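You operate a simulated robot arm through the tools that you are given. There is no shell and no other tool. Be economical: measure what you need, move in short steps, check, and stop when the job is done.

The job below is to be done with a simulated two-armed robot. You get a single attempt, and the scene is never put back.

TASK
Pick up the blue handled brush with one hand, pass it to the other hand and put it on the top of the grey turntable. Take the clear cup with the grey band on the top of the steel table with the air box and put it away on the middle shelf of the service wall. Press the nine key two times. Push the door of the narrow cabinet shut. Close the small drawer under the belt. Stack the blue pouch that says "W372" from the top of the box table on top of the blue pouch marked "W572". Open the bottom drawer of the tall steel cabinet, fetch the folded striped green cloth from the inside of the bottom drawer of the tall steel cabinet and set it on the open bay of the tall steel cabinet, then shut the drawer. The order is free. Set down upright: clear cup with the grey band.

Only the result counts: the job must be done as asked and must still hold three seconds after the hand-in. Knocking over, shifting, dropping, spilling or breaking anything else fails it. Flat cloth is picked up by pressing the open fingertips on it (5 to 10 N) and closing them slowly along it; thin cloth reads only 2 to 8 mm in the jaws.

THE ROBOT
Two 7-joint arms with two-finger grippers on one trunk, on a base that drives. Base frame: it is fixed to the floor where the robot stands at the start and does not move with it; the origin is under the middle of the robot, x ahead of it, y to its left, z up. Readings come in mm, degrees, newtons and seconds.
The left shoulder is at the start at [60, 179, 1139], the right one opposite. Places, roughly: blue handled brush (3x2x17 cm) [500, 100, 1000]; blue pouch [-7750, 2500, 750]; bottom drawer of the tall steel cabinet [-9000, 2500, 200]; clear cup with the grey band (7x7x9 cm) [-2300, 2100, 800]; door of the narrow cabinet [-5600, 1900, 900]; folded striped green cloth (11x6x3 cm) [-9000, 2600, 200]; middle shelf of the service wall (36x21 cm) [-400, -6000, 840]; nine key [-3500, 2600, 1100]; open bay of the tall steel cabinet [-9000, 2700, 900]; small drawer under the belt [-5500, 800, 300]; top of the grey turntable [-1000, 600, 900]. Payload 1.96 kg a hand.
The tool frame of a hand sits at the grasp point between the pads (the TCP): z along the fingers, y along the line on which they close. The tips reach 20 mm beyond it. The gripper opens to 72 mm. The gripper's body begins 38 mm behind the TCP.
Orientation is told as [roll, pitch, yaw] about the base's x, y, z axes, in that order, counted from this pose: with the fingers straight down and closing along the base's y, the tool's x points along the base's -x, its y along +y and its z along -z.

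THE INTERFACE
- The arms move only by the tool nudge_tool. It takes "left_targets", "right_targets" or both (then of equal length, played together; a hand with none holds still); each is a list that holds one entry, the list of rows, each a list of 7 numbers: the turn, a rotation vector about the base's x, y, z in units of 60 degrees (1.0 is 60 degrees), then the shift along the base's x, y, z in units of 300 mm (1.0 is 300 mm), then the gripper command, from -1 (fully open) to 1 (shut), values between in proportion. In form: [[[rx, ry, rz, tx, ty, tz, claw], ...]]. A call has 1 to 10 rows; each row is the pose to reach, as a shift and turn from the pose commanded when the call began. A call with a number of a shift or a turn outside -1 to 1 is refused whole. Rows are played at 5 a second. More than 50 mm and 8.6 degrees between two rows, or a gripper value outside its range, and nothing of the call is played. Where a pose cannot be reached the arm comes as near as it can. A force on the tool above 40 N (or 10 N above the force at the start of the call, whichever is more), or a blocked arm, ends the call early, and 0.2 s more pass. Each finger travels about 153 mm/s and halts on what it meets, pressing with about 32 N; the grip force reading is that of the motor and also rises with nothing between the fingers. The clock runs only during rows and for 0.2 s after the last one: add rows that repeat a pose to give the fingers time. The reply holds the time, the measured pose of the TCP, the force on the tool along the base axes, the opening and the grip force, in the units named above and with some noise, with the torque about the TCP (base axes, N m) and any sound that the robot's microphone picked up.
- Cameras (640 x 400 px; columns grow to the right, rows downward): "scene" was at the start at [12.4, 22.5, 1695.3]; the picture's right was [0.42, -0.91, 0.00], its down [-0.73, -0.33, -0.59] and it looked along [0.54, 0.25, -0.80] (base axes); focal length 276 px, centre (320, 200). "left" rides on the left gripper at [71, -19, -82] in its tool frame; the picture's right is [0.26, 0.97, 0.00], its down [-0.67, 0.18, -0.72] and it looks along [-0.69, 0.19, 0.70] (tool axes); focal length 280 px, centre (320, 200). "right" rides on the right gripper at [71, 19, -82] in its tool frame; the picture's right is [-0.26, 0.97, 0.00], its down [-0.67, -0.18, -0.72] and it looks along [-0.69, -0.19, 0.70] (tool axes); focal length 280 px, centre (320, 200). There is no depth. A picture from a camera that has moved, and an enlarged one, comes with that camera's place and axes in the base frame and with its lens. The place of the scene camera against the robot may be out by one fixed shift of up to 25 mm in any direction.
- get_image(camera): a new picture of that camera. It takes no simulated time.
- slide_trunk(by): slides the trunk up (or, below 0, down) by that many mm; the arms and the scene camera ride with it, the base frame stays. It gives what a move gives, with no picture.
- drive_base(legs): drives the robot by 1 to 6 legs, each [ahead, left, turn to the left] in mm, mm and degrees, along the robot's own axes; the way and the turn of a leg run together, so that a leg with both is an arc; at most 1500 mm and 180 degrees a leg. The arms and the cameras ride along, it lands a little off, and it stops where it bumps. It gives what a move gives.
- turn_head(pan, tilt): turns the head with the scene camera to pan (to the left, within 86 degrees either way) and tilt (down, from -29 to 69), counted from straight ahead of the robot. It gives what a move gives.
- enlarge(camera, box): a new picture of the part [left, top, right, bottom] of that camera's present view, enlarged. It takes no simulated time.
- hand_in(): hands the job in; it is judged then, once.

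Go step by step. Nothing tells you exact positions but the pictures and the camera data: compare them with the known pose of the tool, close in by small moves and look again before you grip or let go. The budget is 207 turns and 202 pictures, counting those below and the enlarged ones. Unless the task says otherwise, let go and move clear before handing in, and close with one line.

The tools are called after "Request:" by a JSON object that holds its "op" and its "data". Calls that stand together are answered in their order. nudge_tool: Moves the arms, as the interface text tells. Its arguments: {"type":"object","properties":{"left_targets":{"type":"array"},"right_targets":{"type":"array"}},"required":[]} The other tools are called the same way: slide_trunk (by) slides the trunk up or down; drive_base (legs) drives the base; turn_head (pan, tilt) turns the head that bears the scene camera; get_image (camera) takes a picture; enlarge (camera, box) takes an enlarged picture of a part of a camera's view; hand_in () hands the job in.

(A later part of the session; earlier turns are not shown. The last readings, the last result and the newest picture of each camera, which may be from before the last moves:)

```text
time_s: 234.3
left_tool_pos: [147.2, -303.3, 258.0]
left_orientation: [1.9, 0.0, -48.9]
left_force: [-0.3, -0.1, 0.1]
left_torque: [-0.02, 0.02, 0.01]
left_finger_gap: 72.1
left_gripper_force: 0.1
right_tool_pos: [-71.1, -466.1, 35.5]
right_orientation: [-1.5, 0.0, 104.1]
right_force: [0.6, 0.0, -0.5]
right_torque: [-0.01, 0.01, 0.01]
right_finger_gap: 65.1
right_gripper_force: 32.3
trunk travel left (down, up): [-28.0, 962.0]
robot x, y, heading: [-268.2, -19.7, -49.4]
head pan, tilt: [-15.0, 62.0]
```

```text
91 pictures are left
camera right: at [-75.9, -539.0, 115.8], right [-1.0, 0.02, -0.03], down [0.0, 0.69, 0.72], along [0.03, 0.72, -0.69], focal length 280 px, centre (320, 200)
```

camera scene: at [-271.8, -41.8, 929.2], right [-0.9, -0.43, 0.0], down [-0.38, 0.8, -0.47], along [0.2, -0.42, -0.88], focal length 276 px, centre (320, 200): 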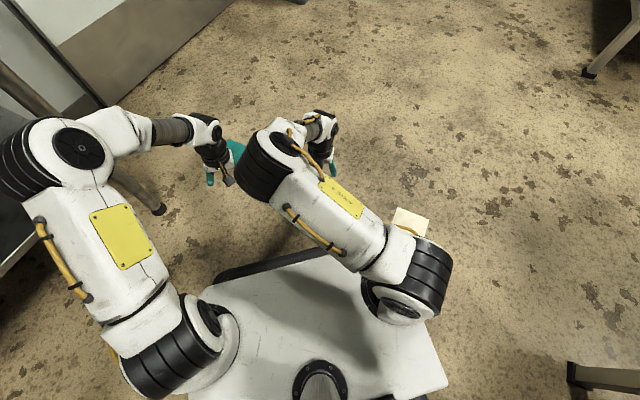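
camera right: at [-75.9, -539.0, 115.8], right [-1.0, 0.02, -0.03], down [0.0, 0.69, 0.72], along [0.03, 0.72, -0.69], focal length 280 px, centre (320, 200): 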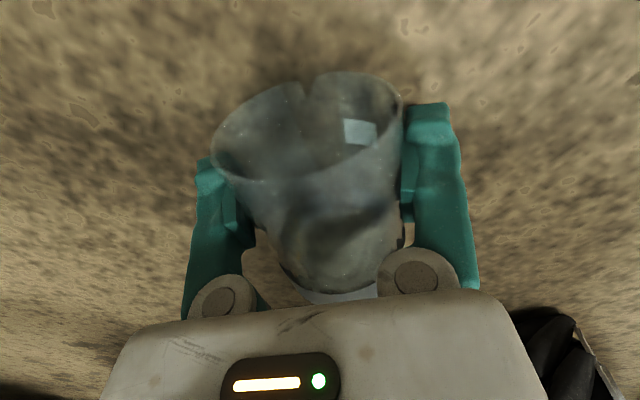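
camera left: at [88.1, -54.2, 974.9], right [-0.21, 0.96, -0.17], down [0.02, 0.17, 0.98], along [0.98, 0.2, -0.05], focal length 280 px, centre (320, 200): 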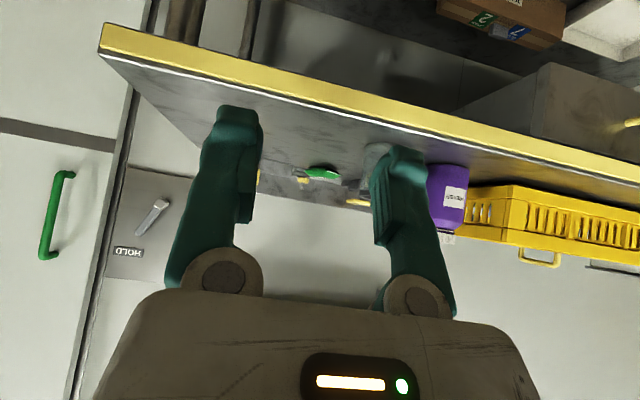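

Now the gap is the full 65 mm diameter, a proper grip. I lift slowly and watch the gap.

Request:
{"op": "slide_trunk", "data": {"by": 120}}

Request:
{"op": "slide_trunk", "data": {"by": 380}}

Request:
{"op": "get_image", "data": {"camera": "right"}}

```text
time_s: 235.8
left_tool_pos: [148.8, -304.1, 378.0]
left_orientation: [1.8, 0.0, -48.8]
left_force: [0.0, 0.7, -0.1]
left_torque: [0.01, 0.02, 0.02]
left_finger_gap: 72.0
left_gripper_force: 0.0
right_tool_pos: [-70.9, -466.7, 155.0]
right_orientation: [-1.5, 0.1, 104.0]
right_force: [0.0, 0.1, -0.9]
right_torque: [0.0, -0.02, -0.01]
right_finger_gap: 65.2
right_gripper_force: 31.8
trunk travel left (down, up): [-148.0, 842.0]
robot x, y, heading: [-261.5, -21.2, -49.6]
head pan, tilt: [-15.0, 62.0]
```

```text
time_s: 239.5
left_tool_pos: [148.6, -302.9, 757.9]
left_orientation: [1.8, 0.0, -48.9]
left_force: [-0.5, 0.0, -0.2]
left_torque: [-0.01, 0.0, 0.03]
left_finger_gap: 71.9
left_gripper_force: 0.0
right_tool_pos: [-71.6, -467.6, 535.2]
right_orientation: [-1.7, 0.0, 104.0]
right_force: [0.2, 0.0, 0.2]
right_torque: [-0.03, 0.01, 0.02]
right_finger_gap: 65.0
right_gripper_force: 31.7
trunk travel left (down, up): [-528.0, 462.0]
robot x, y, heading: [-269.0, -19.6, -49.4]
head pan, tilt: [-15.0, 62.0]
```

```text
90 pictures are left
camera right: at [-75.8, -539.1, 615.7], right [-1.0, 0.02, -0.03], down [0.0, 0.69, 0.72], along [0.03, 0.72, -0.69], focal length 280 px, centre (320, 200)
```

right: 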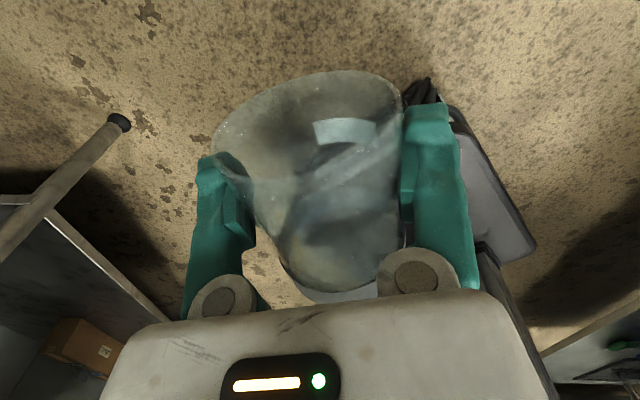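

The rim is whole; the notch was only an optical effect. I drive south along the free corridor with the cup.

Request:
{"op": "drive_base", "data": {"legs": [[0, 0, -40.6], [1400, 0, 0], [1400, 0, 0]]}}

Request:
{"op": "turn_head", "data": {"pan": 0, "tilt": 10}}

Request:
{"op": "get_image", "data": {"camera": "scene"}}

Request:
{"op": "turn_head", "data": {"pan": -40, "tilt": 10}}

Request:
{"op": "get_image", "data": {"camera": "scene"}}

```text
time_s: 254.9
left_tool_pos: [-222.8, -3298.9, 757.7]
left_orientation: [1.7, 0.0, -92.1]
left_force: [0.3, -0.5, -0.6]
left_torque: [0.04, -0.03, -0.02]
left_finger_gap: 71.9
left_gripper_force: 0.1
right_tool_pos: [-493.5, -3268.1, 535.7]
right_orientation: [-1.5, 0.0, 60.8]
right_force: [0.3, 0.7, -0.1]
right_torque: [0.04, 0.01, 0.01]
right_finger_gap: 63.5
right_gripper_force: 31.9
trunk travel left (down, up): [-528.0, 462.0]
robot x, y, heading: [-331.0, -2809.3, -92.5]
head pan, tilt: [-15.0, 62.0]
```

```text
time_s: 256.1
left_tool_pos: [-222.9, -3299.3, 757.5]
left_orientation: [1.9, 0.0, -92.1]
left_force: [0.0, -0.3, -0.8]
left_torque: [0.02, 0.02, 0.0]
left_finger_gap: 71.7
left_gripper_force: 0.1
right_tool_pos: [-495.0, -3268.1, 534.7]
right_orientation: [-1.5, 0.0, 60.8]
right_force: [0.2, -1.1, -0.8]
right_torque: [0.02, 0.02, -0.02]
right_finger_gap: 63.2
right_gripper_force: 32.0
trunk travel left (down, up): [-528.0, 462.0]
robot x, y, heading: [-330.4, -2810.9, -92.8]
head pan, tilt: [0.0, 10.0]
```

```text
89 pictures are left
camera scene: at [-327.5, -2851.5, 1505.8], right [-1.0, 0.05, 0.0], down [0.01, 0.17, -0.98], along [-0.04, -0.98, -0.17], focal length 276 px, centre (320, 200)
```

scene: 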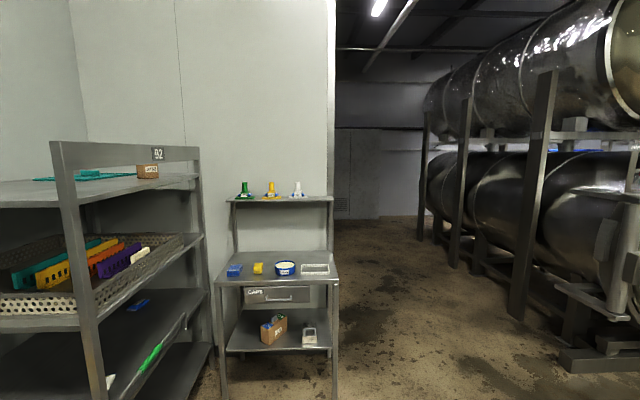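

```text
time_s: 257.1
left_tool_pos: [-222.5, -3300.0, 758.1]
left_orientation: [1.8, 0.0, -92.1]
left_force: [-1.0, 0.6, -0.1]
left_torque: [0.02, 0.03, 0.0]
left_finger_gap: 72.2
left_gripper_force: 0.1
right_tool_pos: [-494.8, -3268.6, 534.7]
right_orientation: [-1.5, 0.0, 60.8]
right_force: [-0.2, -0.2, 0.3]
right_torque: [-0.02, 0.02, 0.02]
right_finger_gap: 63.1
right_gripper_force: 32.2
trunk travel left (down, up): [-528.0, 462.0]
robot x, y, heading: [-332.7, -2810.4, -92.5]
head pan, tilt: [-40.0, 10.0]
```

```text
88 pictures are left
camera scene: at [-386.1, -2827.1, 1505.9], right [-0.74, 0.68, 0.0], down [0.12, 0.13, -0.98], along [-0.67, -0.73, -0.17], focal length 276 px, centre (320, 200)
```

scene: 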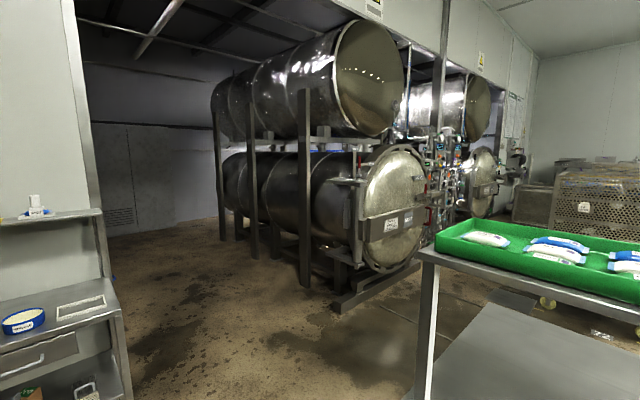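

The gap has crept from 65 to 63 mm, so I check the cup in the hand right away.

Request:
{"op": "get_image", "data": {"camera": "right"}}

```text
87 pictures are left
camera right: at [-548.8, -3318.1, 615.8], right [-0.71, 0.7, -0.03], down [0.47, 0.51, 0.72], along [0.52, 0.5, -0.69], focal length 280 px, centre (320, 200)
```

right: 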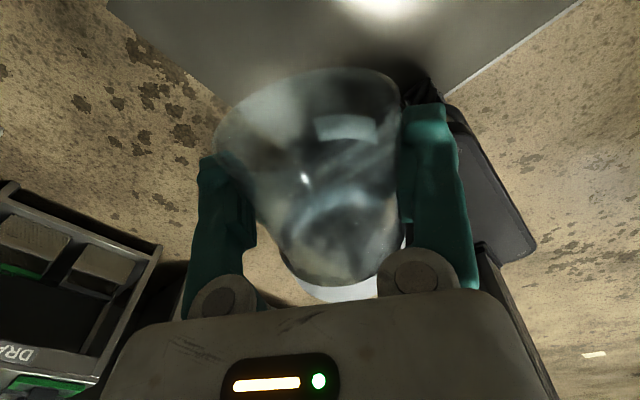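

The grip still looks sound. The shelf must be behind the door jamb in the dark room, so I drive round the island's end and through the opening.

Request:
{"op": "drive_base", "data": {"legs": [[700, 0, 2.5], [0, -750, 0], [1450, 0, 0]]}}

Request:
{"op": "turn_head", "data": {"pan": 30, "tilt": 20}}

Request:
{"op": "get_image", "data": {"camera": "scene"}}

```text
time_s: 271.4
left_tool_pos: [-1033.3, -5445.9, 756.3]
left_orientation: [1.9, 0.0, -92.6]
left_force: [0.1, -0.7, -0.3]
left_torque: [0.0, 0.01, 0.03]
left_finger_gap: 72.1
left_gripper_force: 0.0
right_tool_pos: [-1305.0, -5411.1, 534.4]
right_orientation: [-1.5, 0.0, 60.4]
right_force: [0.7, 0.9, -0.7]
right_torque: [-0.01, 0.04, 0.01]
right_finger_gap: 62.2
right_gripper_force: 32.0
trunk travel left (down, up): [-528.0, 462.0]
robot x, y, heading: [-1141.7, -4955.3, -93.4]
head pan, tilt: [-40.0, 10.0]
```

```text
time_s: 272.8
left_tool_pos: [-1032.0, -5445.8, 757.4]
left_orientation: [1.8, 0.0, -92.5]
left_force: [0.2, -0.5, -0.5]
left_torque: [0.05, 0.02, -0.03]
left_finger_gap: 72.0
left_gripper_force: 0.1
right_tool_pos: [-1304.4, -5410.6, 534.4]
right_orientation: [-1.5, 0.0, 60.4]
right_force: [-0.3, -0.2, 0.0]
right_torque: [0.01, -0.01, 0.02]
right_finger_gap: 62.1
right_gripper_force: 32.1
trunk travel left (down, up): [-528.0, 462.0]
robot x, y, heading: [-1138.8, -4954.1, -93.2]
head pan, tilt: [30.0, 20.0]
```

```text
86 pictures are left
camera scene: at [-1087.8, -4985.8, 1489.6], right [-0.89, -0.45, 0.0], down [-0.15, 0.3, -0.94], along [0.43, -0.84, -0.34], focal length 276 px, centre (320, 200)
```

scene: 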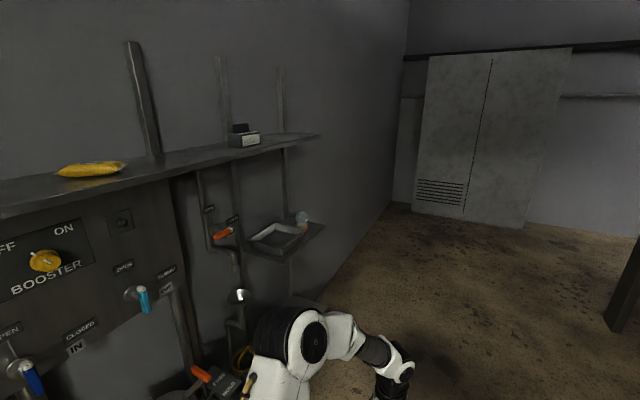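

The middle shelf is there at [-400, -6000], on the east wall, with a tray and a small vessel on it. I enlarge it.

Request:
{"op": "enlarge", "data": {"camera": "scene", "box": [210, 190, 350, 275]}}

```text
4.57 times, centred on (280, 232) of scene
camera zoom: at [-1087.8, -4985.8, 1489.6], right [-0.89, -0.45, 0.0], down [-0.15, 0.3, -0.94], along [0.43, -0.84, -0.34], focal length 1260 px, centre (503, 51)
```

zoom: 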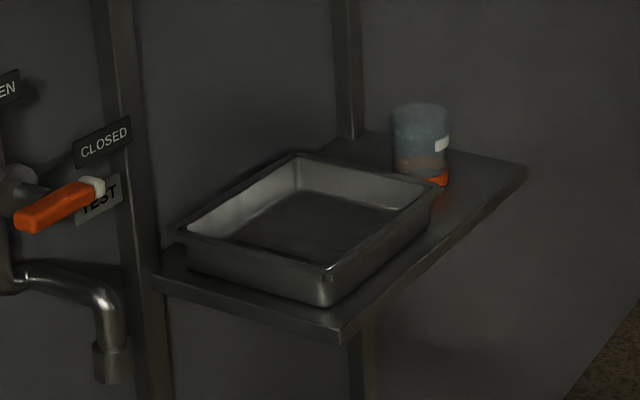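

The free spot is the front south corner of the shelf, around [-450, -6165], between the tray and the other cup. I drive to stand before it, then turn the cup upright.

Request:
{"op": "drive_base", "data": {"legs": [[1170, 65, 0], [0, 0, 113]]}}

Request:
{"op": "nudge_tool", "data": {"right_targets": [[[-0.0125, -0.124, 0, -0.02, 0, 0.1, 0], [-0.025, -0.249, 0, -0.03, 0, 0.22, 0], [-0.0375, -0.373, 0, -0.03, 0, 0.34, 0], [-0.05, -0.4975, 0, -0.03, 0, 0.47, 0], [-0.0625, -0.622, 0, -0.03, 0, 0.6, 0], [-0.075, -0.746, 0, -0.03, 0, 0.74, 0], [-0.0875, -0.87, 0, -0.03, 0, 0.87, 0], [-0.1, -0.99, 0, -0.03, 0, 1.0, 0]]]}}

Request:
{"op": "nudge_tool", "data": {"right_targets": [[[-0.0125, -0.124, 0, 0, 0, 0.12, 0], [-0.025, -0.249, 0, 0, 0, 0.24, 0], [-0.0375, -0.373, 0, 0, 0, 0.36, 0], [-0.05, -0.4975, 0, 0, 0, 0.48, 0], [-0.05, -0.4975, 0, 0, 0, 0.48, 0]]]}}

Request:
{"op": "get_image", "data": {"camera": "right"}}

Request:
{"op": "get_image", "data": {"camera": "scene"}}

```text
time_s: 283.5
left_tool_pos: [-727.6, -5822.1, 756.6]
left_orientation: [1.8, 0.0, 21.9]
left_force: [0.2, 0.6, -0.2]
left_torque: [0.0, -0.01, 0.0]
left_finger_gap: 72.1
left_gripper_force: 0.0
right_tool_pos: [-644.3, -6083.6, 533.6]
right_orientation: [-1.4, -0.1, 174.9]
right_force: [0.6, -0.2, -0.7]
right_torque: [0.01, 0.0, 0.0]
right_finger_gap: 61.4
right_gripper_force: 31.9
trunk travel left (down, up): [-528.0, 462.0]
robot x, y, heading: [-1128.4, -6119.1, 21.4]
head pan, tilt: [30.0, 20.0]
```

```text
time_s: 285.3
left_tool_pos: [-726.3, -5822.8, 756.9]
left_orientation: [1.7, -0.1, 21.9]
left_force: [-0.2, -0.7, 0.0]
left_torque: [0.01, -0.02, 0.0]
left_finger_gap: 72.3
left_gripper_force: 0.0
right_tool_pos: [-643.4, -6101.3, 838.4]
right_orientation: [-4.5, 59.0, 168.4]
right_force: [0.2, 0.1, -0.1]
right_torque: [-0.01, -0.01, -0.01]
right_finger_gap: 61.0
right_gripper_force: 32.2
trunk travel left (down, up): [-528.0, 462.0]
robot x, y, heading: [-1130.2, -6121.7, 21.6]
head pan, tilt: [30.0, 20.0]
```

```text
time_s: 285.9
left_tool_pos: [-726.9, -5822.3, 757.5]
left_orientation: [1.8, 0.0, 21.9]
left_force: [-1.1, 0.8, 0.0]
left_torque: [-0.01, -0.01, 0.0]
left_finger_gap: 72.2
left_gripper_force: 0.2
right_tool_pos: [-634.8, -6133.0, 884.2]
right_orientation: [-17.8, 64.4, 149.4]
right_force: [0.3, 0.4, 0.0]
right_torque: [0.01, -0.01, -0.01]
right_finger_gap: 60.9
right_gripper_force: 32.5
trunk travel left (down, up): [-528.0, 462.0]
robot x, y, heading: [-1129.4, -6121.2, 21.5]
head pan, tilt: [30.0, 20.0]
stopped in row 2 (right hand): the arm was blocked; the commanded pose is now the measured one
```

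```text
84 pictures are left
camera right: at [-687.4, -6151.0, 979.1], right [-0.34, -0.87, -0.36], down [-0.84, 0.45, -0.29], along [0.41, 0.21, -0.89], focal length 280 px, centre (320, 200)
```

right: 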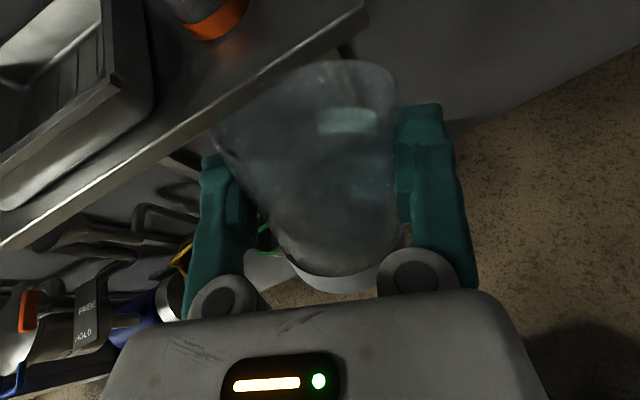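

```text
83 pictures are left
camera scene: at [-1121.5, -6077.7, 1489.6], right [0.78, -0.62, 0.0], down [-0.21, -0.27, -0.94], along [0.58, 0.74, -0.34], focal length 276 px, centre (320, 200)
```

scene: 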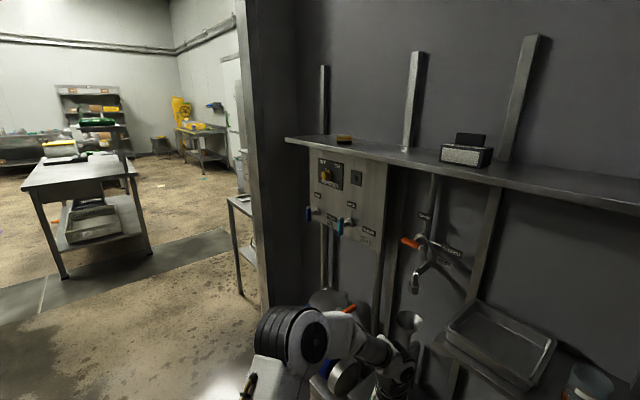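

The arm was blocked at 65 degrees of tilt; the cup still leans 25 degrees. I raise the hand first and then finish the turn.

Request:
{"op": "nudge_tool", "data": {"right_targets": [[[0, 0, 0, 0, -0.03, 0.1, 0], [0, 0, 0, 0.02, -0.08, 0.2, 0], [0, 0, 0, 0.03, -0.11, 0.3, 0], [-0.054, -0.09, 0, 0.03, -0.11, 0.34, 0], [-0.108, -0.18, 0, 0.03, -0.11, 0.34, 0], [-0.163, -0.272, 0, 0.03, -0.11, 0.34, 0], [-0.217, -0.363, 0, 0.03, -0.11, 0.34, 0], [-0.217, -0.363, 0, 0.03, -0.11, 0.34, 0]]]}}

Request:
{"op": "get_image", "data": {"camera": "right"}}

```text
time_s: 287.3
left_tool_pos: [-727.9, -5821.9, 756.0]
left_orientation: [1.8, 0.0, 22.1]
left_force: [0.5, 0.0, 0.2]
left_torque: [-0.01, 0.0, 0.0]
left_finger_gap: 71.9
left_gripper_force: 0.1
right_tool_pos: [-628.5, -6161.5, 964.0]
right_orientation: [-40.7, 68.9, 127.4]
right_force: [-0.1, 0.0, -1.5]
right_torque: [0.0, -0.06, 0.0]
right_finger_gap: 61.0
right_gripper_force: 32.0
trunk travel left (down, up): [-528.0, 462.0]
robot x, y, heading: [-1129.4, -6122.7, 21.4]
head pan, tilt: [30.0, 20.0]
stopped in row 7 (right hand): the arm was blocked; the commanded pose is now the measured one
```

```text
82 pictures are left
camera right: at [-695.9, -6183.9, 1047.3], right [-0.28, -0.84, -0.47], down [-0.78, 0.48, -0.39], along [0.55, 0.26, -0.79], focal length 280 px, centre (320, 200)
```

right: 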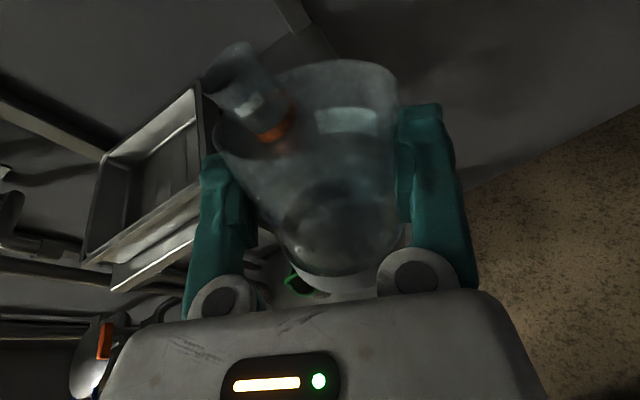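

The wrist joint is at its limit with the hand pointing outward. I turn the hand to point straight ahead of the robot, which I know is reachable, and stand the cup upright in the same motion.

Request:
{"op": "nudge_tool", "data": {"right_targets": [[[-0.042, -0.057, 0.11, 0.03, -0.01, 0.04, 0], [-0.084, -0.115, 0.221, 0.06, -0.02, 0.08, 0], [-0.125, -0.172, 0.331, 0.09, -0.02, 0.1, 0], [-0.167, -0.23, 0.442, 0.107, -0.02, 0.1, 0], [-0.209, -0.287, 0.552, 0.107, -0.02, 0.1, 0], [-0.209, -0.287, 0.552, 0.107, -0.02, 0.1, 0]]]}}

Request:
{"op": "get_image", "data": {"camera": "right"}}

```text
time_s: 287.9
left_tool_pos: [-728.1, -5820.9, 756.3]
left_orientation: [1.7, 0.2, 22.3]
left_force: [-1.1, -1.3, 1.2]
left_torque: [0.05, -0.01, 0.03]
left_finger_gap: 72.1
left_gripper_force: 0.1
right_tool_pos: [-630.1, -6107.9, 974.8]
right_orientation: [-55.8, 64.1, 131.1]
right_force: [-0.1, 0.0, 0.2]
right_torque: [0.04, 0.0, -0.01]
right_finger_gap: 60.9
right_gripper_force: 32.1
right hand out of reach, approached as far as the arm can: row 2
trunk travel left (down, up): [-528.0, 462.0]
robot x, y, heading: [-1129.6, -6121.2, 21.6]
head pan, tilt: [30.0, 20.0]
stopped in row 2 (right hand): the arm was blocked; the commanded pose is now the measured one
```

```text
81 pictures are left
camera right: at [-687.9, -6161.4, 1051.5], right [-0.01, -0.81, -0.58], down [-0.89, 0.28, -0.36], along [0.46, 0.52, -0.72], focal length 280 px, centre (320, 200)
```

right: 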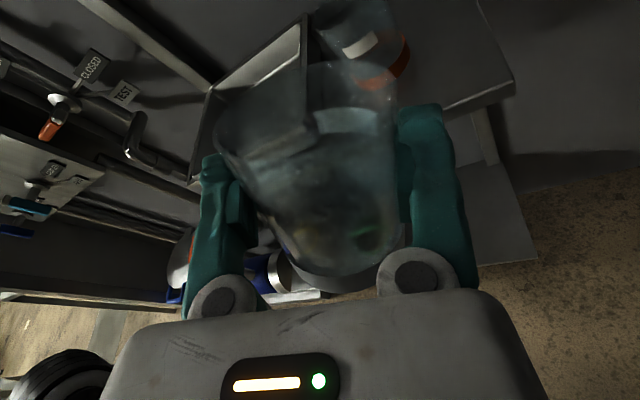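

The arm is in an awkward configuration. I go back to pointing down with the yaw I tested before, nearer the body, and then tilt again as in the test.

Request:
{"op": "nudge_tool", "data": {"right_targets": [[[-0.055, 0.115, 0.046, -0.036, -0.035, -0.028, 0], [-0.11, 0.23, 0.091, -0.072, -0.07, -0.056, 0], [-0.164, 0.346, 0.137, -0.108, -0.106, -0.084, 0], [-0.219, 0.461, 0.182, -0.144, -0.141, -0.112, 0], [-0.274, 0.576, 0.228, -0.18, -0.177, -0.14, 0]]]}}

Request:
{"op": "nudge_tool", "data": {"right_targets": [[[-0.055, 0.115, 0.046, -0.036, -0.035, -0.028, 0], [-0.11, 0.23, 0.091, -0.072, -0.07, -0.056, 0], [-0.164, 0.346, 0.137, -0.108, -0.106, -0.084, 0], [-0.219, 0.461, 0.182, -0.144, -0.141, -0.112, 0], [-0.274, 0.576, 0.228, -0.18, -0.177, -0.14, 0], [-0.274, 0.576, 0.228, -0.18, -0.177, -0.14, 0]]]}}

Request:
{"op": "get_image", "data": {"camera": "right"}}

```text
time_s: 289.1
left_tool_pos: [-727.1, -5821.6, 757.5]
left_orientation: [1.8, 0.0, 22.2]
left_force: [0.8, -0.9, 0.3]
left_torque: [0.01, -0.01, -0.01]
left_finger_gap: 71.9
left_gripper_force: 0.1
right_tool_pos: [-684.2, -6162.8, 932.8]
right_orientation: [-10.1, 36.9, -177.7]
right_force: [-0.5, 0.3, -0.1]
right_torque: [-0.01, 0.01, 0.0]
right_finger_gap: 60.9
right_gripper_force: 31.8
right hand out of reach, approached as far as the arm can: row 1, 2, 3
trunk travel left (down, up): [-528.0, 462.0]
robot x, y, heading: [-1126.2, -6119.2, 21.7]
head pan, tilt: [30.0, 20.0]
```

```text
time_s: 290.5
left_tool_pos: [-726.6, -5821.0, 757.2]
left_orientation: [1.7, 0.1, 22.2]
left_force: [0.1, 0.2, -0.5]
left_torque: [-0.01, 0.0, 0.01]
left_finger_gap: 72.0
left_gripper_force: 0.0
right_tool_pos: [-738.7, -6212.7, 889.4]
right_orientation: [-0.4, -0.1, -160.1]
right_force: [0.8, 0.7, -0.2]
right_torque: [0.01, 0.02, -0.03]
right_finger_gap: 60.8
right_gripper_force: 31.8
trunk travel left (down, up): [-528.0, 462.0]
robot x, y, heading: [-1128.6, -6119.5, 21.5]
head pan, tilt: [30.0, 20.0]
```

```text
80 pictures are left
camera right: at [-666.0, -6205.2, 972.0], right [0.08, -1.0, -0.01], down [-0.69, -0.06, 0.72], along [-0.71, -0.06, -0.7], focal length 280 px, centre (320, 200)
```

right: 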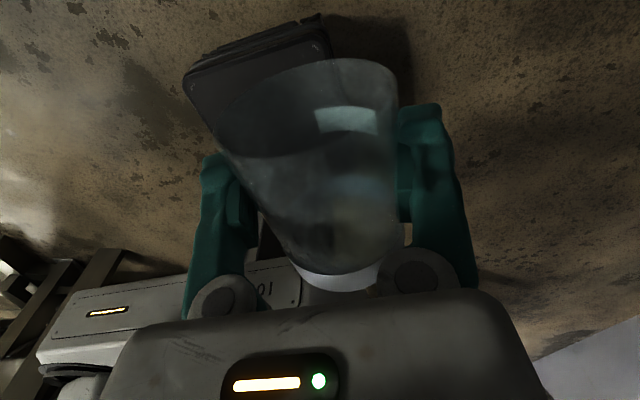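

That worked. Now the tilt along the tested path.

Request:
{"op": "nudge_tool", "data": {"right_targets": [[[0.046, -0.116, 0, 0.05, 0.02, 0.01, 0], [0.092, -0.233, 0, 0.1, 0.04, 0.02, 0], [0.138, -0.349, 0, 0.15, 0.06, 0.03, 0], [0.184, -0.465, 0, 0.2, 0.08, 0.04, 0], [0.229, -0.581, 0, 0.26, 0.1, 0.05, 0], [0.275, -0.698, 0, 0.32, 0.12, 0.06, 0], [0.321, -0.814, 0, 0.38, 0.145, 0.08, 0], [0.367, -0.93, 0, 0.434, 0.171, 0.1, 0]]]}}

Request:
{"op": "nudge_tool", "data": {"right_targets": [[[0.046, -0.116, 0, 0.02, 0.01, 0.09, 0], [0.092, -0.233, 0, 0.04, 0.02, 0.18, 0], [0.138, -0.349, 0, 0.06, 0.02, 0.27, 0], [0.184, -0.465, 0, 0.08, 0.03, 0.33, 0], [0.184, -0.465, 0, 0.08, 0.03, 0.33, 0]]]}}

Request:
{"op": "get_image", "data": {"camera": "right"}}

```text
time_s: 292.3
left_tool_pos: [-727.4, -5820.7, 755.7]
left_orientation: [1.7, 0.3, 22.2]
left_force: [0.3, -0.1, 0.1]
left_torque: [-0.04, -0.02, 0.02]
left_finger_gap: 71.9
left_gripper_force: 0.1
right_tool_pos: [-607.8, -6163.8, 922.5]
right_orientation: [-3.2, 60.0, -161.7]
right_force: [-0.6, 1.1, -1.2]
right_torque: [0.0, 0.03, 0.03]
right_finger_gap: 60.2
right_gripper_force: 31.9
trunk travel left (down, up): [-528.0, 462.0]
robot x, y, heading: [-1127.5, -6123.9, 21.4]
head pan, tilt: [30.0, 20.0]
```

```text
time_s: 293.5
left_tool_pos: [-727.5, -5820.4, 757.2]
left_orientation: [1.8, 0.1, 22.3]
left_force: [0.0, -1.0, -0.1]
left_torque: [0.03, -0.02, 0.0]
left_finger_gap: 72.0
left_gripper_force: 0.1
right_tool_pos: [-582.1, -6155.9, 1020.1]
right_orientation: [-94.1, 88.3, 107.9]
right_force: [0.2, -0.8, 0.4]
right_torque: [0.02, -0.03, -0.02]
right_finger_gap: 60.4
right_gripper_force: 31.8
trunk travel left (down, up): [-528.0, 462.0]
robot x, y, heading: [-1130.7, -6117.3, 21.7]
head pan, tilt: [30.0, 20.0]
```

```text
79 pictures are left
camera right: at [-652.0, -6203.4, 1090.1], right [0.36, -0.89, -0.29], down [-0.74, -0.08, -0.67], along [0.57, 0.45, -0.68], focal length 280 px, centre (320, 200)
```

right: 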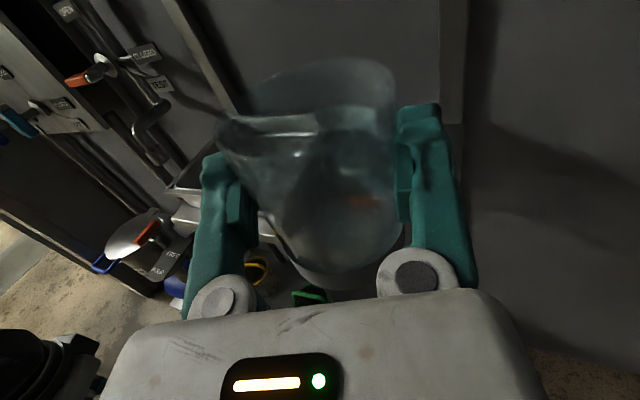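

The cup is upright now, held near the finger tips. I look at the shelf with the head before the last approach.

Request:
{"op": "turn_head", "data": {"pan": -20, "tilt": 38}}

Request:
{"op": "get_image", "data": {"camera": "scene"}}

Request:
{"op": "enlarge", "data": {"camera": "scene", "box": [220, 120, 420, 260]}}

```text
time_s: 294.7
left_tool_pos: [-727.5, -5820.3, 757.2]
left_orientation: [1.7, 0.1, 22.2]
left_force: [-0.5, 0.1, -0.2]
left_torque: [0.0, -0.01, 0.03]
left_finger_gap: 71.8
left_gripper_force: 0.1
right_tool_pos: [-582.2, -6155.5, 1020.3]
right_orientation: [-91.2, 88.2, 110.7]
right_force: [0.0, 0.6, -1.7]
right_torque: [0.0, 0.0, 0.02]
right_finger_gap: 60.2
right_gripper_force: 31.9
trunk travel left (down, up): [-528.0, 462.0]
robot x, y, heading: [-1128.8, -6123.5, 21.5]
head pan, tilt: [-20.0, 38.0]
```

```text
78 pictures are left
camera scene: at [-1093.3, -6148.5, 1461.2], right [0.03, -1.0, 0.0], down [-0.62, -0.02, -0.79], along [0.79, 0.02, -0.62], focal length 276 px, centre (320, 200)
```

scene: 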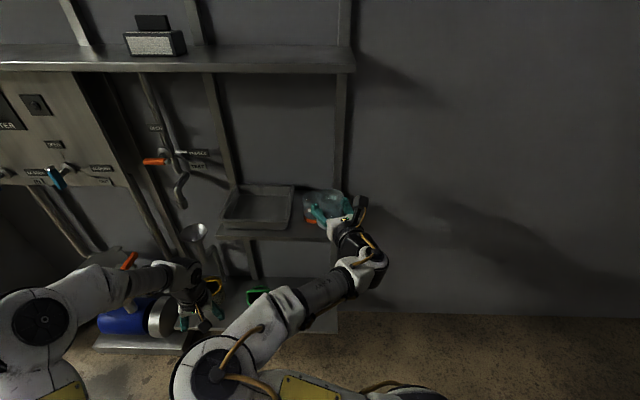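

```text
2.86 times, centred on (320, 190) of scene
camera zoom: at [-1093.3, -6148.5, 1461.2], right [0.03, -1.0, 0.0], down [-0.62, -0.02, -0.79], along [0.79, 0.02, -0.62], focal length 787 px, centre (320, 229)
```

zoom: 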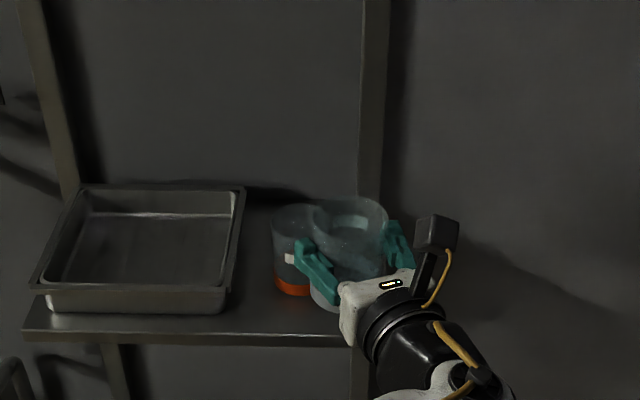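

The wrist views put the shelf top at z 848, its front edge at x -524, its south end at y -6192 and the orange cup at [-425, -6092]. My cup shall stand at [-477, -6149]. I tuck the left hand away and make the last approach in short legs.

Request:
{"op": "nudge_tool", "data": {"left_targets": [[[0, 0, 0, -0.12, -0.04, 0.07, -1], [0, 0, 0, -0.24, -0.09, 0.14, -1], [0, 0, 0, -0.36, -0.14, 0.21, -1], [0, 0, 0, -0.45, -0.18, 0.3, -1]]]}}

Request:
{"op": "drive_base", "data": {"legs": [[22, -8, 0], [22, -8, 0], [22, -8, 0], [20, -8, 0]]}}

Request:
{"op": "get_image", "data": {"camera": "right"}}

Request:
{"op": "enlarge", "data": {"camera": "scene", "box": [220, 120, 420, 260]}}

```text
time_s: 295.7
left_tool_pos: [-862.2, -5873.7, 847.4]
left_orientation: [1.8, -0.1, 22.3]
left_force: [-0.6, -0.4, 0.3]
left_torque: [0.01, 0.0, 0.05]
left_finger_gap: 71.9
left_gripper_force: 0.1
right_tool_pos: [-584.1, -6155.4, 1020.2]
right_orientation: [-93.3, 88.2, 108.6]
right_force: [0.4, 0.4, -0.3]
right_torque: [0.01, 0.01, 0.0]
right_finger_gap: 60.3
right_gripper_force: 32.2
trunk travel left (down, up): [-528.0, 462.0]
robot x, y, heading: [-1126.3, -6122.4, 21.4]
head pan, tilt: [-20.0, 38.0]
```

```text
time_s: 297.7
left_tool_pos: [-770.3, -5872.2, 845.8]
left_orientation: [1.7, 0.2, 22.2]
left_force: [0.1, 0.6, 0.0]
left_torque: [-0.01, -0.02, 0.0]
left_finger_gap: 72.1
left_gripper_force: 0.0
right_tool_pos: [-490.6, -6153.2, 1019.5]
right_orientation: [-89.7, 88.3, 112.2]
right_force: [-0.3, -0.5, -1.1]
right_torque: [-0.03, 0.0, 0.02]
right_finger_gap: 60.0
right_gripper_force: 32.1
trunk travel left (down, up): [-528.0, 462.0]
robot x, y, heading: [-1040.0, -6120.3, 21.8]
head pan, tilt: [-20.0, 38.0]
```

```text
76 pictures are left
camera right: at [-559.6, -6201.7, 1089.6], right [0.36, -0.89, -0.29], down [-0.74, -0.08, -0.67], along [0.57, 0.45, -0.68], focal length 280 px, centre (320, 200)
```

right: 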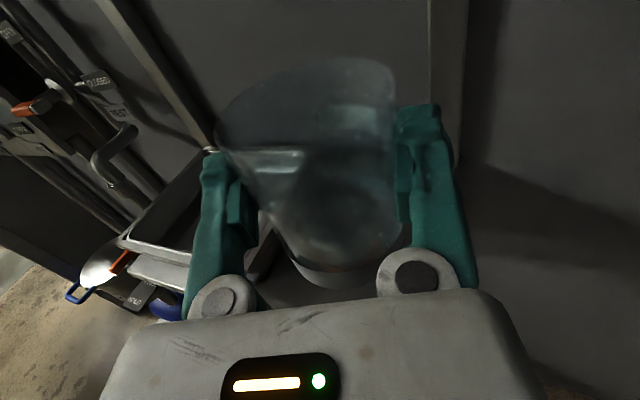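

```text
2.86 times, centred on (320, 190) of scene
camera zoom: at [-1000.8, -6146.7, 1461.2], right [0.03, -1.0, 0.0], down [-0.62, -0.02, -0.79], along [0.79, 0.02, -0.62], focal length 787 px, centre (320, 229)
```

zoom: 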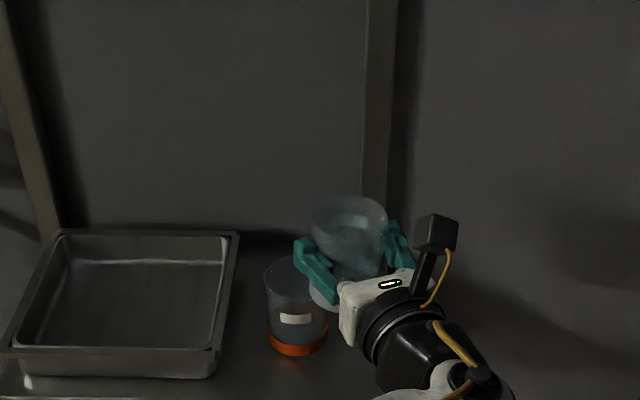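

The approach is good, but I want a little more distance from the orange cup, so I shift 6 mm out and 6 mm south, then lower by the trunk.

Request:
{"op": "nudge_tool", "data": {"right_targets": [[[0, 0, 0, -0.021, -0.02, 0, 0], [0, 0, 0, -0.021, -0.02, 0, 0]]]}}

Request:
{"op": "slide_trunk", "data": {"by": -90}}

Request:
{"op": "get_image", "data": {"camera": "scene"}}

Request:
{"op": "enlarge", "data": {"camera": "scene", "box": [250, 120, 410, 240]}}

Request:
{"op": "get_image", "data": {"camera": "right"}}

```text
time_s: 298.3
left_tool_pos: [-770.4, -5872.4, 846.2]
left_orientation: [1.7, 0.1, 22.2]
left_force: [0.5, -0.3, 0.8]
left_torque: [-0.05, 0.02, 0.0]
left_finger_gap: 72.2
left_gripper_force: 0.1
right_tool_pos: [-498.2, -6158.2, 1019.5]
right_orientation: [-90.6, 88.4, 111.1]
right_force: [0.1, 0.7, -0.8]
right_torque: [-0.02, 0.0, 0.02]
right_finger_gap: 60.0
right_gripper_force: 32.5
trunk travel left (down, up): [-528.0, 462.0]
robot x, y, heading: [-1033.8, -6118.7, 21.2]
head pan, tilt: [-20.0, 38.0]
```

```text
time_s: 299.5
left_tool_pos: [-769.7, -5871.5, 754.6]
left_orientation: [1.7, 0.1, 22.3]
left_force: [0.1, -0.3, 0.2]
left_torque: [0.0, 0.01, -0.03]
left_finger_gap: 72.2
left_gripper_force: 0.1
right_tool_pos: [-498.2, -6159.0, 930.8]
right_orientation: [-91.4, 88.3, 110.4]
right_force: [-0.4, -0.7, -0.4]
right_torque: [0.01, 0.02, -0.02]
right_finger_gap: 60.1
right_gripper_force: 31.7
trunk travel left (down, up): [-438.0, 552.0]
robot x, y, heading: [-1037.9, -6116.4, 21.6]
head pan, tilt: [-20.0, 38.0]
```

```text
74 pictures are left
camera scene: at [-1002.0, -6146.8, 1371.2], right [0.03, -1.0, 0.0], down [-0.62, -0.02, -0.79], along [0.79, 0.02, -0.62], focal length 276 px, centre (320, 200)
```

scene: 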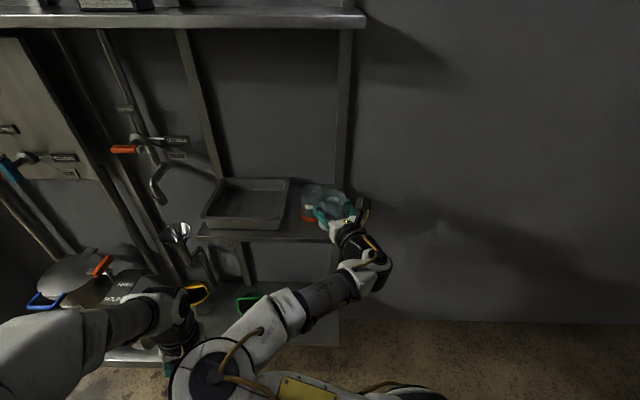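

```text
3.33 times, centred on (330, 180) of scene
camera zoom: at [-1002.0, -6146.8, 1371.2], right [0.03, -1.0, 0.0], down [-0.62, -0.02, -0.79], along [0.79, 0.02, -0.62], focal length 918 px, centre (287, 267)
```

zoom: 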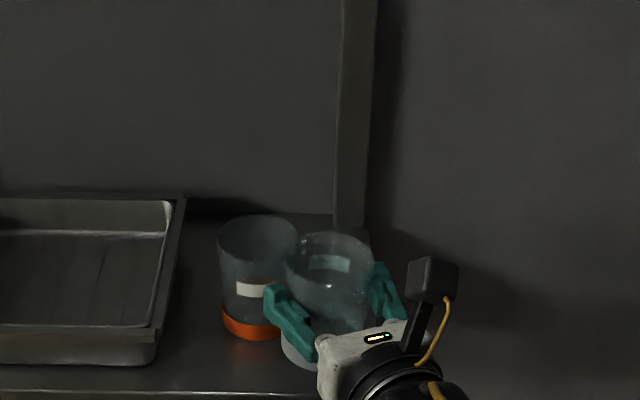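

```text
72 pictures are left
camera right: at [-567.0, -6207.5, 1000.2], right [0.36, -0.89, -0.29], down [-0.74, -0.08, -0.67], along [0.57, 0.45, -0.68], focal length 280 px, centre (320, 200)
```

right: 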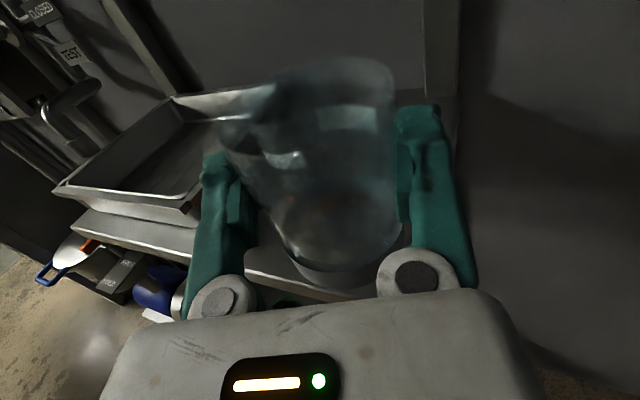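

The cup is over the free corner with the other cup well clear. I nudge it 4 mm inward and lower it in small steps.

Request:
{"op": "nudge_tool", "data": {"right_targets": [[[0, 0, 0, 0.012, 0.01, -0.02, 0], [0, 0, 0, 0.012, 0.01, -0.045, 0], [0, 0, 0, 0.012, 0.01, -0.055, 0], [0, 0, 0, 0.012, 0.01, -0.055, 0]]]}}

Request:
{"op": "nudge_tool", "data": {"right_targets": [[[0, 0, 0, 0, 0, -0.007, 0], [0, 0, 0, 0, 0, -0.007, 0]]]}}

Request:
{"op": "enlarge", "data": {"camera": "scene", "box": [250, 140, 410, 260]}}

```text
time_s: 300.5
left_tool_pos: [-770.7, -5872.0, 756.8]
left_orientation: [1.7, 0.1, 22.2]
left_force: [-0.3, 0.2, -0.4]
left_torque: [0.03, -0.02, 0.01]
left_finger_gap: 71.9
left_gripper_force: 0.0
right_tool_pos: [-494.4, -6155.3, 914.3]
right_orientation: [-91.4, 88.3, 110.5]
right_force: [-0.2, 0.3, -0.6]
right_torque: [0.0, 0.0, 0.01]
right_finger_gap: 59.9
right_gripper_force: 31.4
trunk travel left (down, up): [-438.0, 552.0]
robot x, y, heading: [-1036.6, -6117.2, 21.5]
head pan, tilt: [-20.0, 38.0]
```

```text
time_s: 301.1
left_tool_pos: [-770.2, -5872.1, 756.7]
left_orientation: [1.6, 0.1, 22.2]
left_force: [-0.3, -0.2, 0.9]
left_torque: [-0.02, 0.01, 0.04]
left_finger_gap: 72.0
left_gripper_force: 0.1
right_tool_pos: [-496.4, -6155.5, 911.2]
right_orientation: [-90.5, 88.3, 111.3]
right_force: [0.9, -0.6, 0.2]
right_torque: [-0.02, -0.02, 0.0]
right_finger_gap: 60.1
right_gripper_force: 32.0
trunk travel left (down, up): [-438.0, 552.0]
robot x, y, heading: [-1041.2, -6117.7, 21.5]
head pan, tilt: [-20.0, 38.0]
```

```text
3.33 times, centred on (330, 200) of scene
camera zoom: at [-1001.9, -6146.7, 1371.2], right [0.03, -1.0, 0.0], down [-0.62, -0.02, -0.79], along [0.79, 0.02, -0.62], focal length 918 px, centre (287, 200)
```

zoom: 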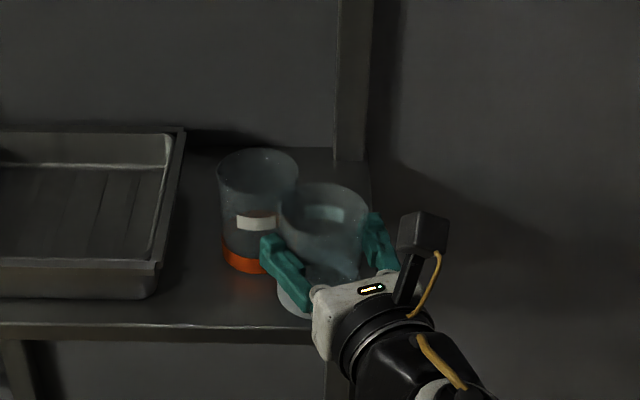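

No contact yet. I keep lowering in 2 mm steps.

Request:
{"op": "nudge_tool", "data": {"right_targets": [[[0, 0, 0, 0, 0, -0.01, 0], [0, 0, 0, 0, 0, -0.01, 0]]]}}

Request:
{"op": "nudge_tool", "data": {"right_targets": [[[0, 0, 0, 0, 0, -0.01, 0], [0, 0, 0, 0, 0, -0.01, 0]]]}}

Request:
{"op": "enlarge", "data": {"camera": "scene", "box": [280, 170, 380, 250]}}

```text
time_s: 301.7
left_tool_pos: [-770.7, -5872.3, 756.6]
left_orientation: [1.8, 0.0, 22.1]
left_force: [-0.2, 0.5, 0.2]
left_torque: [-0.01, 0.01, -0.02]
left_finger_gap: 72.3
left_gripper_force: 0.1
right_tool_pos: [-494.5, -6156.1, 908.5]
right_orientation: [-91.3, 88.4, 110.5]
right_force: [0.6, 0.1, -1.4]
right_torque: [0.02, 0.0, -0.03]
right_finger_gap: 59.9
right_gripper_force: 31.6
trunk travel left (down, up): [-438.0, 552.0]
robot x, y, heading: [-1041.2, -6120.5, 21.7]
head pan, tilt: [-20.0, 38.0]
```

```text
time_s: 302.3
left_tool_pos: [-770.2, -5871.2, 755.7]
left_orientation: [1.7, 0.1, 22.1]
left_force: [0.2, -0.7, -0.3]
left_torque: [-0.01, 0.0, 0.01]
left_finger_gap: 72.2
left_gripper_force: 0.2
right_tool_pos: [-495.3, -6156.7, 905.4]
right_orientation: [-90.7, 88.3, 111.0]
right_force: [-0.5, -0.1, -0.9]
right_torque: [0.0, 0.06, 0.02]
right_finger_gap: 59.9
right_gripper_force: 32.1
trunk travel left (down, up): [-438.0, 552.0]
robot x, y, heading: [-1038.4, -6116.6, 21.5]
head pan, tilt: [-20.0, 38.0]
```

```text
5.00 times, centred on (330, 210) of scene
camera zoom: at [-1001.9, -6146.7, 1371.2], right [0.03, -1.0, 0.0], down [-0.62, -0.02, -0.79], along [0.79, 0.02, -0.62], focal length 1378 px, centre (270, 150)
```

zoom: 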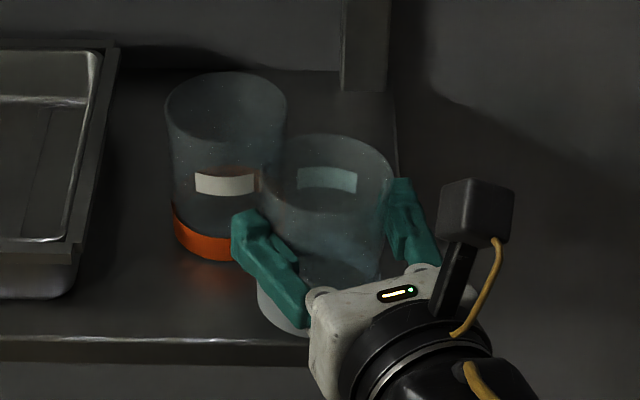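

In this view the base would come very near the front edge, while there is room to the south. I shift 9 mm inward and 7 mm south and then continue lowering.

Request:
{"op": "nudge_tool", "data": {"right_targets": [[[0, 0, 0, 0.015, -0.012, 0.007, 0], [0, 0, 0, 0.03, -0.023, 0.007, 0], [0, 0, 0, 0.03, -0.023, 0, 0], [0, 0, 0, 0.03, -0.023, 0, 0]]]}}

Request:
{"op": "nudge_tool", "data": {"right_targets": [[[0, 0, 0, 0, 0, -0.01, 0], [0, 0, 0, 0, 0, -0.01, 0]]]}}

Request:
{"op": "nudge_tool", "data": {"right_targets": [[[0, 0, 0, 0, 0, -0.01, 0], [0, 0, 0, 0, 0, -0.01, 0]]]}}

Request:
{"op": "enlarge", "data": {"camera": "scene", "box": [280, 170, 380, 250]}}

```text
time_s: 303.3
left_tool_pos: [-770.4, -5871.4, 756.6]
left_orientation: [1.7, 0.0, 22.2]
left_force: [-0.7, 0.5, 0.2]
left_torque: [0.01, 0.0, -0.01]
left_finger_gap: 72.2
left_gripper_force: 0.0
right_tool_pos: [-487.7, -6163.7, 905.7]
right_orientation: [-91.3, 88.4, 110.5]
right_force: [0.6, -0.1, -0.3]
right_torque: [-0.02, -0.03, -0.04]
right_finger_gap: 59.9
right_gripper_force: 32.3
trunk travel left (down, up): [-438.0, 552.0]
robot x, y, heading: [-1035.8, -6117.9, 21.4]
head pan, tilt: [-20.0, 38.0]
```

```text
time_s: 303.9
left_tool_pos: [-770.2, -5871.7, 755.9]
left_orientation: [1.7, 0.1, 22.2]
left_force: [-0.9, -0.3, -0.2]
left_torque: [0.03, 0.02, -0.02]
left_finger_gap: 71.9
left_gripper_force: 0.0
right_tool_pos: [-487.0, -6164.2, 902.6]
right_orientation: [-90.9, 88.4, 111.0]
right_force: [0.5, 0.0, 0.0]
right_torque: [-0.01, 0.0, 0.01]
right_finger_gap: 59.8
right_gripper_force: 31.9
trunk travel left (down, up): [-438.0, 552.0]
robot x, y, heading: [-1035.5, -6117.6, 21.7]
head pan, tilt: [-20.0, 38.0]
```

```text
time_s: 304.5
left_tool_pos: [-769.4, -5871.2, 756.8]
left_orientation: [1.8, 0.1, 22.2]
left_force: [-0.8, -1.1, 0.1]
left_torque: [-0.05, -0.04, 0.0]
left_finger_gap: 72.1
left_gripper_force: 0.1
right_tool_pos: [-486.6, -6162.5, 901.0]
right_orientation: [-90.9, 88.3, 110.9]
right_force: [0.3, 0.6, -0.6]
right_torque: [0.01, -0.01, 0.01]
right_finger_gap: 59.4
right_gripper_force: 32.1
trunk travel left (down, up): [-438.0, 552.0]
robot x, y, heading: [-1038.1, -6118.2, 21.4]
head pan, tilt: [-20.0, 38.0]
```

```text
5.00 times, centred on (330, 210) of scene
camera zoom: at [-1001.9, -6146.7, 1371.2], right [0.03, -1.0, 0.0], down [-0.62, -0.02, -0.79], along [0.79, 0.02, -0.62], focal length 1378 px, centre (270, 150)
```

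zoom: 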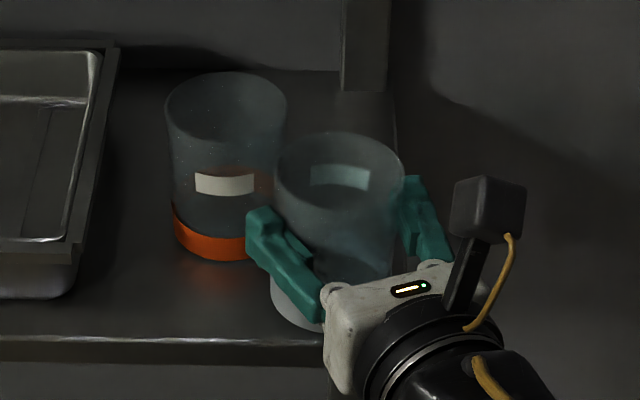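

The placement looks right. I continue down until I feel contact.

Request:
{"op": "nudge_tool", "data": {"right_targets": [[[0, 0, 0, 0, 0, -0.01, 0], [0, 0, 0, 0, 0, -0.01, 0]]]}}

Request:
{"op": "nudge_tool", "data": {"right_targets": [[[0, 0, 0, 0, 0, -0.01, 0], [0, 0, 0, 0, 0, -0.01, 0]]]}}

Request:
{"op": "nudge_tool", "data": {"right_targets": [[[0, 0, 0, 0, 0, -0.01, 0], [0, 0, 0, 0, 0, -0.01, 0]]]}}

Request:
{"op": "enlarge", "data": {"camera": "scene", "box": [280, 170, 380, 250]}}

```text
time_s: 305.1
left_tool_pos: [-770.8, -5873.2, 756.5]
left_orientation: [1.7, 0.1, 22.3]
left_force: [0.8, 0.1, -0.7]
left_torque: [0.02, 0.02, 0.02]
left_finger_gap: 71.9
left_gripper_force: 0.1
right_tool_pos: [-485.3, -6163.1, 898.8]
right_orientation: [-95.5, 88.4, 106.4]
right_force: [2.2, -1.3, 5.9]
right_torque: [-0.19, -0.25, 0.04]
right_finger_gap: 59.8
right_gripper_force: 32.0
trunk travel left (down, up): [-438.0, 552.0]
robot x, y, heading: [-1038.0, -6121.0, 21.6]
head pan, tilt: [-20.0, 38.0]
```

```text
time_s: 305.7
left_tool_pos: [-772.2, -5870.6, 756.7]
left_orientation: [1.6, 0.0, 22.3]
left_force: [0.3, -0.1, -0.8]
left_torque: [0.0, -0.01, 0.01]
left_finger_gap: 71.9
left_gripper_force: 0.0
right_tool_pos: [-486.4, -6162.2, 895.8]
right_orientation: [-102.4, 88.4, 99.5]
right_force: [-0.1, 2.2, 24.0]
right_torque: [-0.37, -0.08, 0.0]
right_finger_gap: 59.4
right_gripper_force: 32.1
trunk travel left (down, up): [-438.0, 552.0]
robot x, y, heading: [-1040.0, -6115.5, 21.5]
head pan, tilt: [-20.0, 38.0]
```

```text
time_s: 306.3
left_tool_pos: [-772.4, -5871.7, 758.3]
left_orientation: [1.7, 0.1, 22.2]
left_force: [-0.5, -0.9, -0.7]
left_torque: [0.02, 0.0, 0.02]
left_finger_gap: 72.0
left_gripper_force: 0.1
right_tool_pos: [-488.0, -6162.6, 893.7]
right_orientation: [-101.7, 88.4, 100.2]
right_force: [-1.0, 6.0, 29.8]
right_torque: [-0.08, -0.15, 0.07]
right_finger_gap: 59.2
right_gripper_force: 32.1
trunk travel left (down, up): [-438.0, 552.0]
robot x, y, heading: [-1040.1, -6114.3, 21.6]
head pan, tilt: [-20.0, 38.0]
```

```text
5.00 times, centred on (330, 210) of scene
camera zoom: at [-1005.8, -6145.4, 1371.4], right [0.03, -1.0, 0.0], down [-0.61, -0.02, -0.79], along [0.79, 0.02, -0.61], focal length 1378 px, centre (270, 150)
```

zoom: 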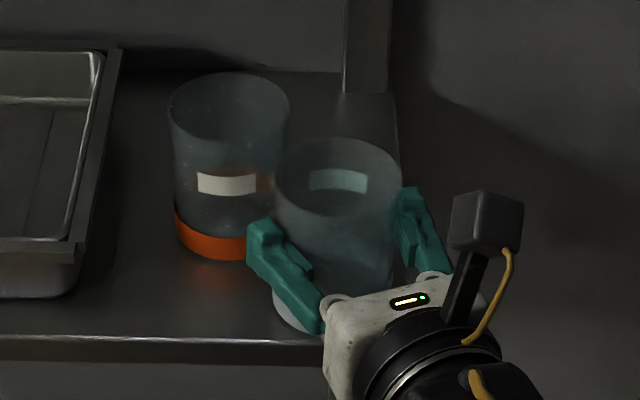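

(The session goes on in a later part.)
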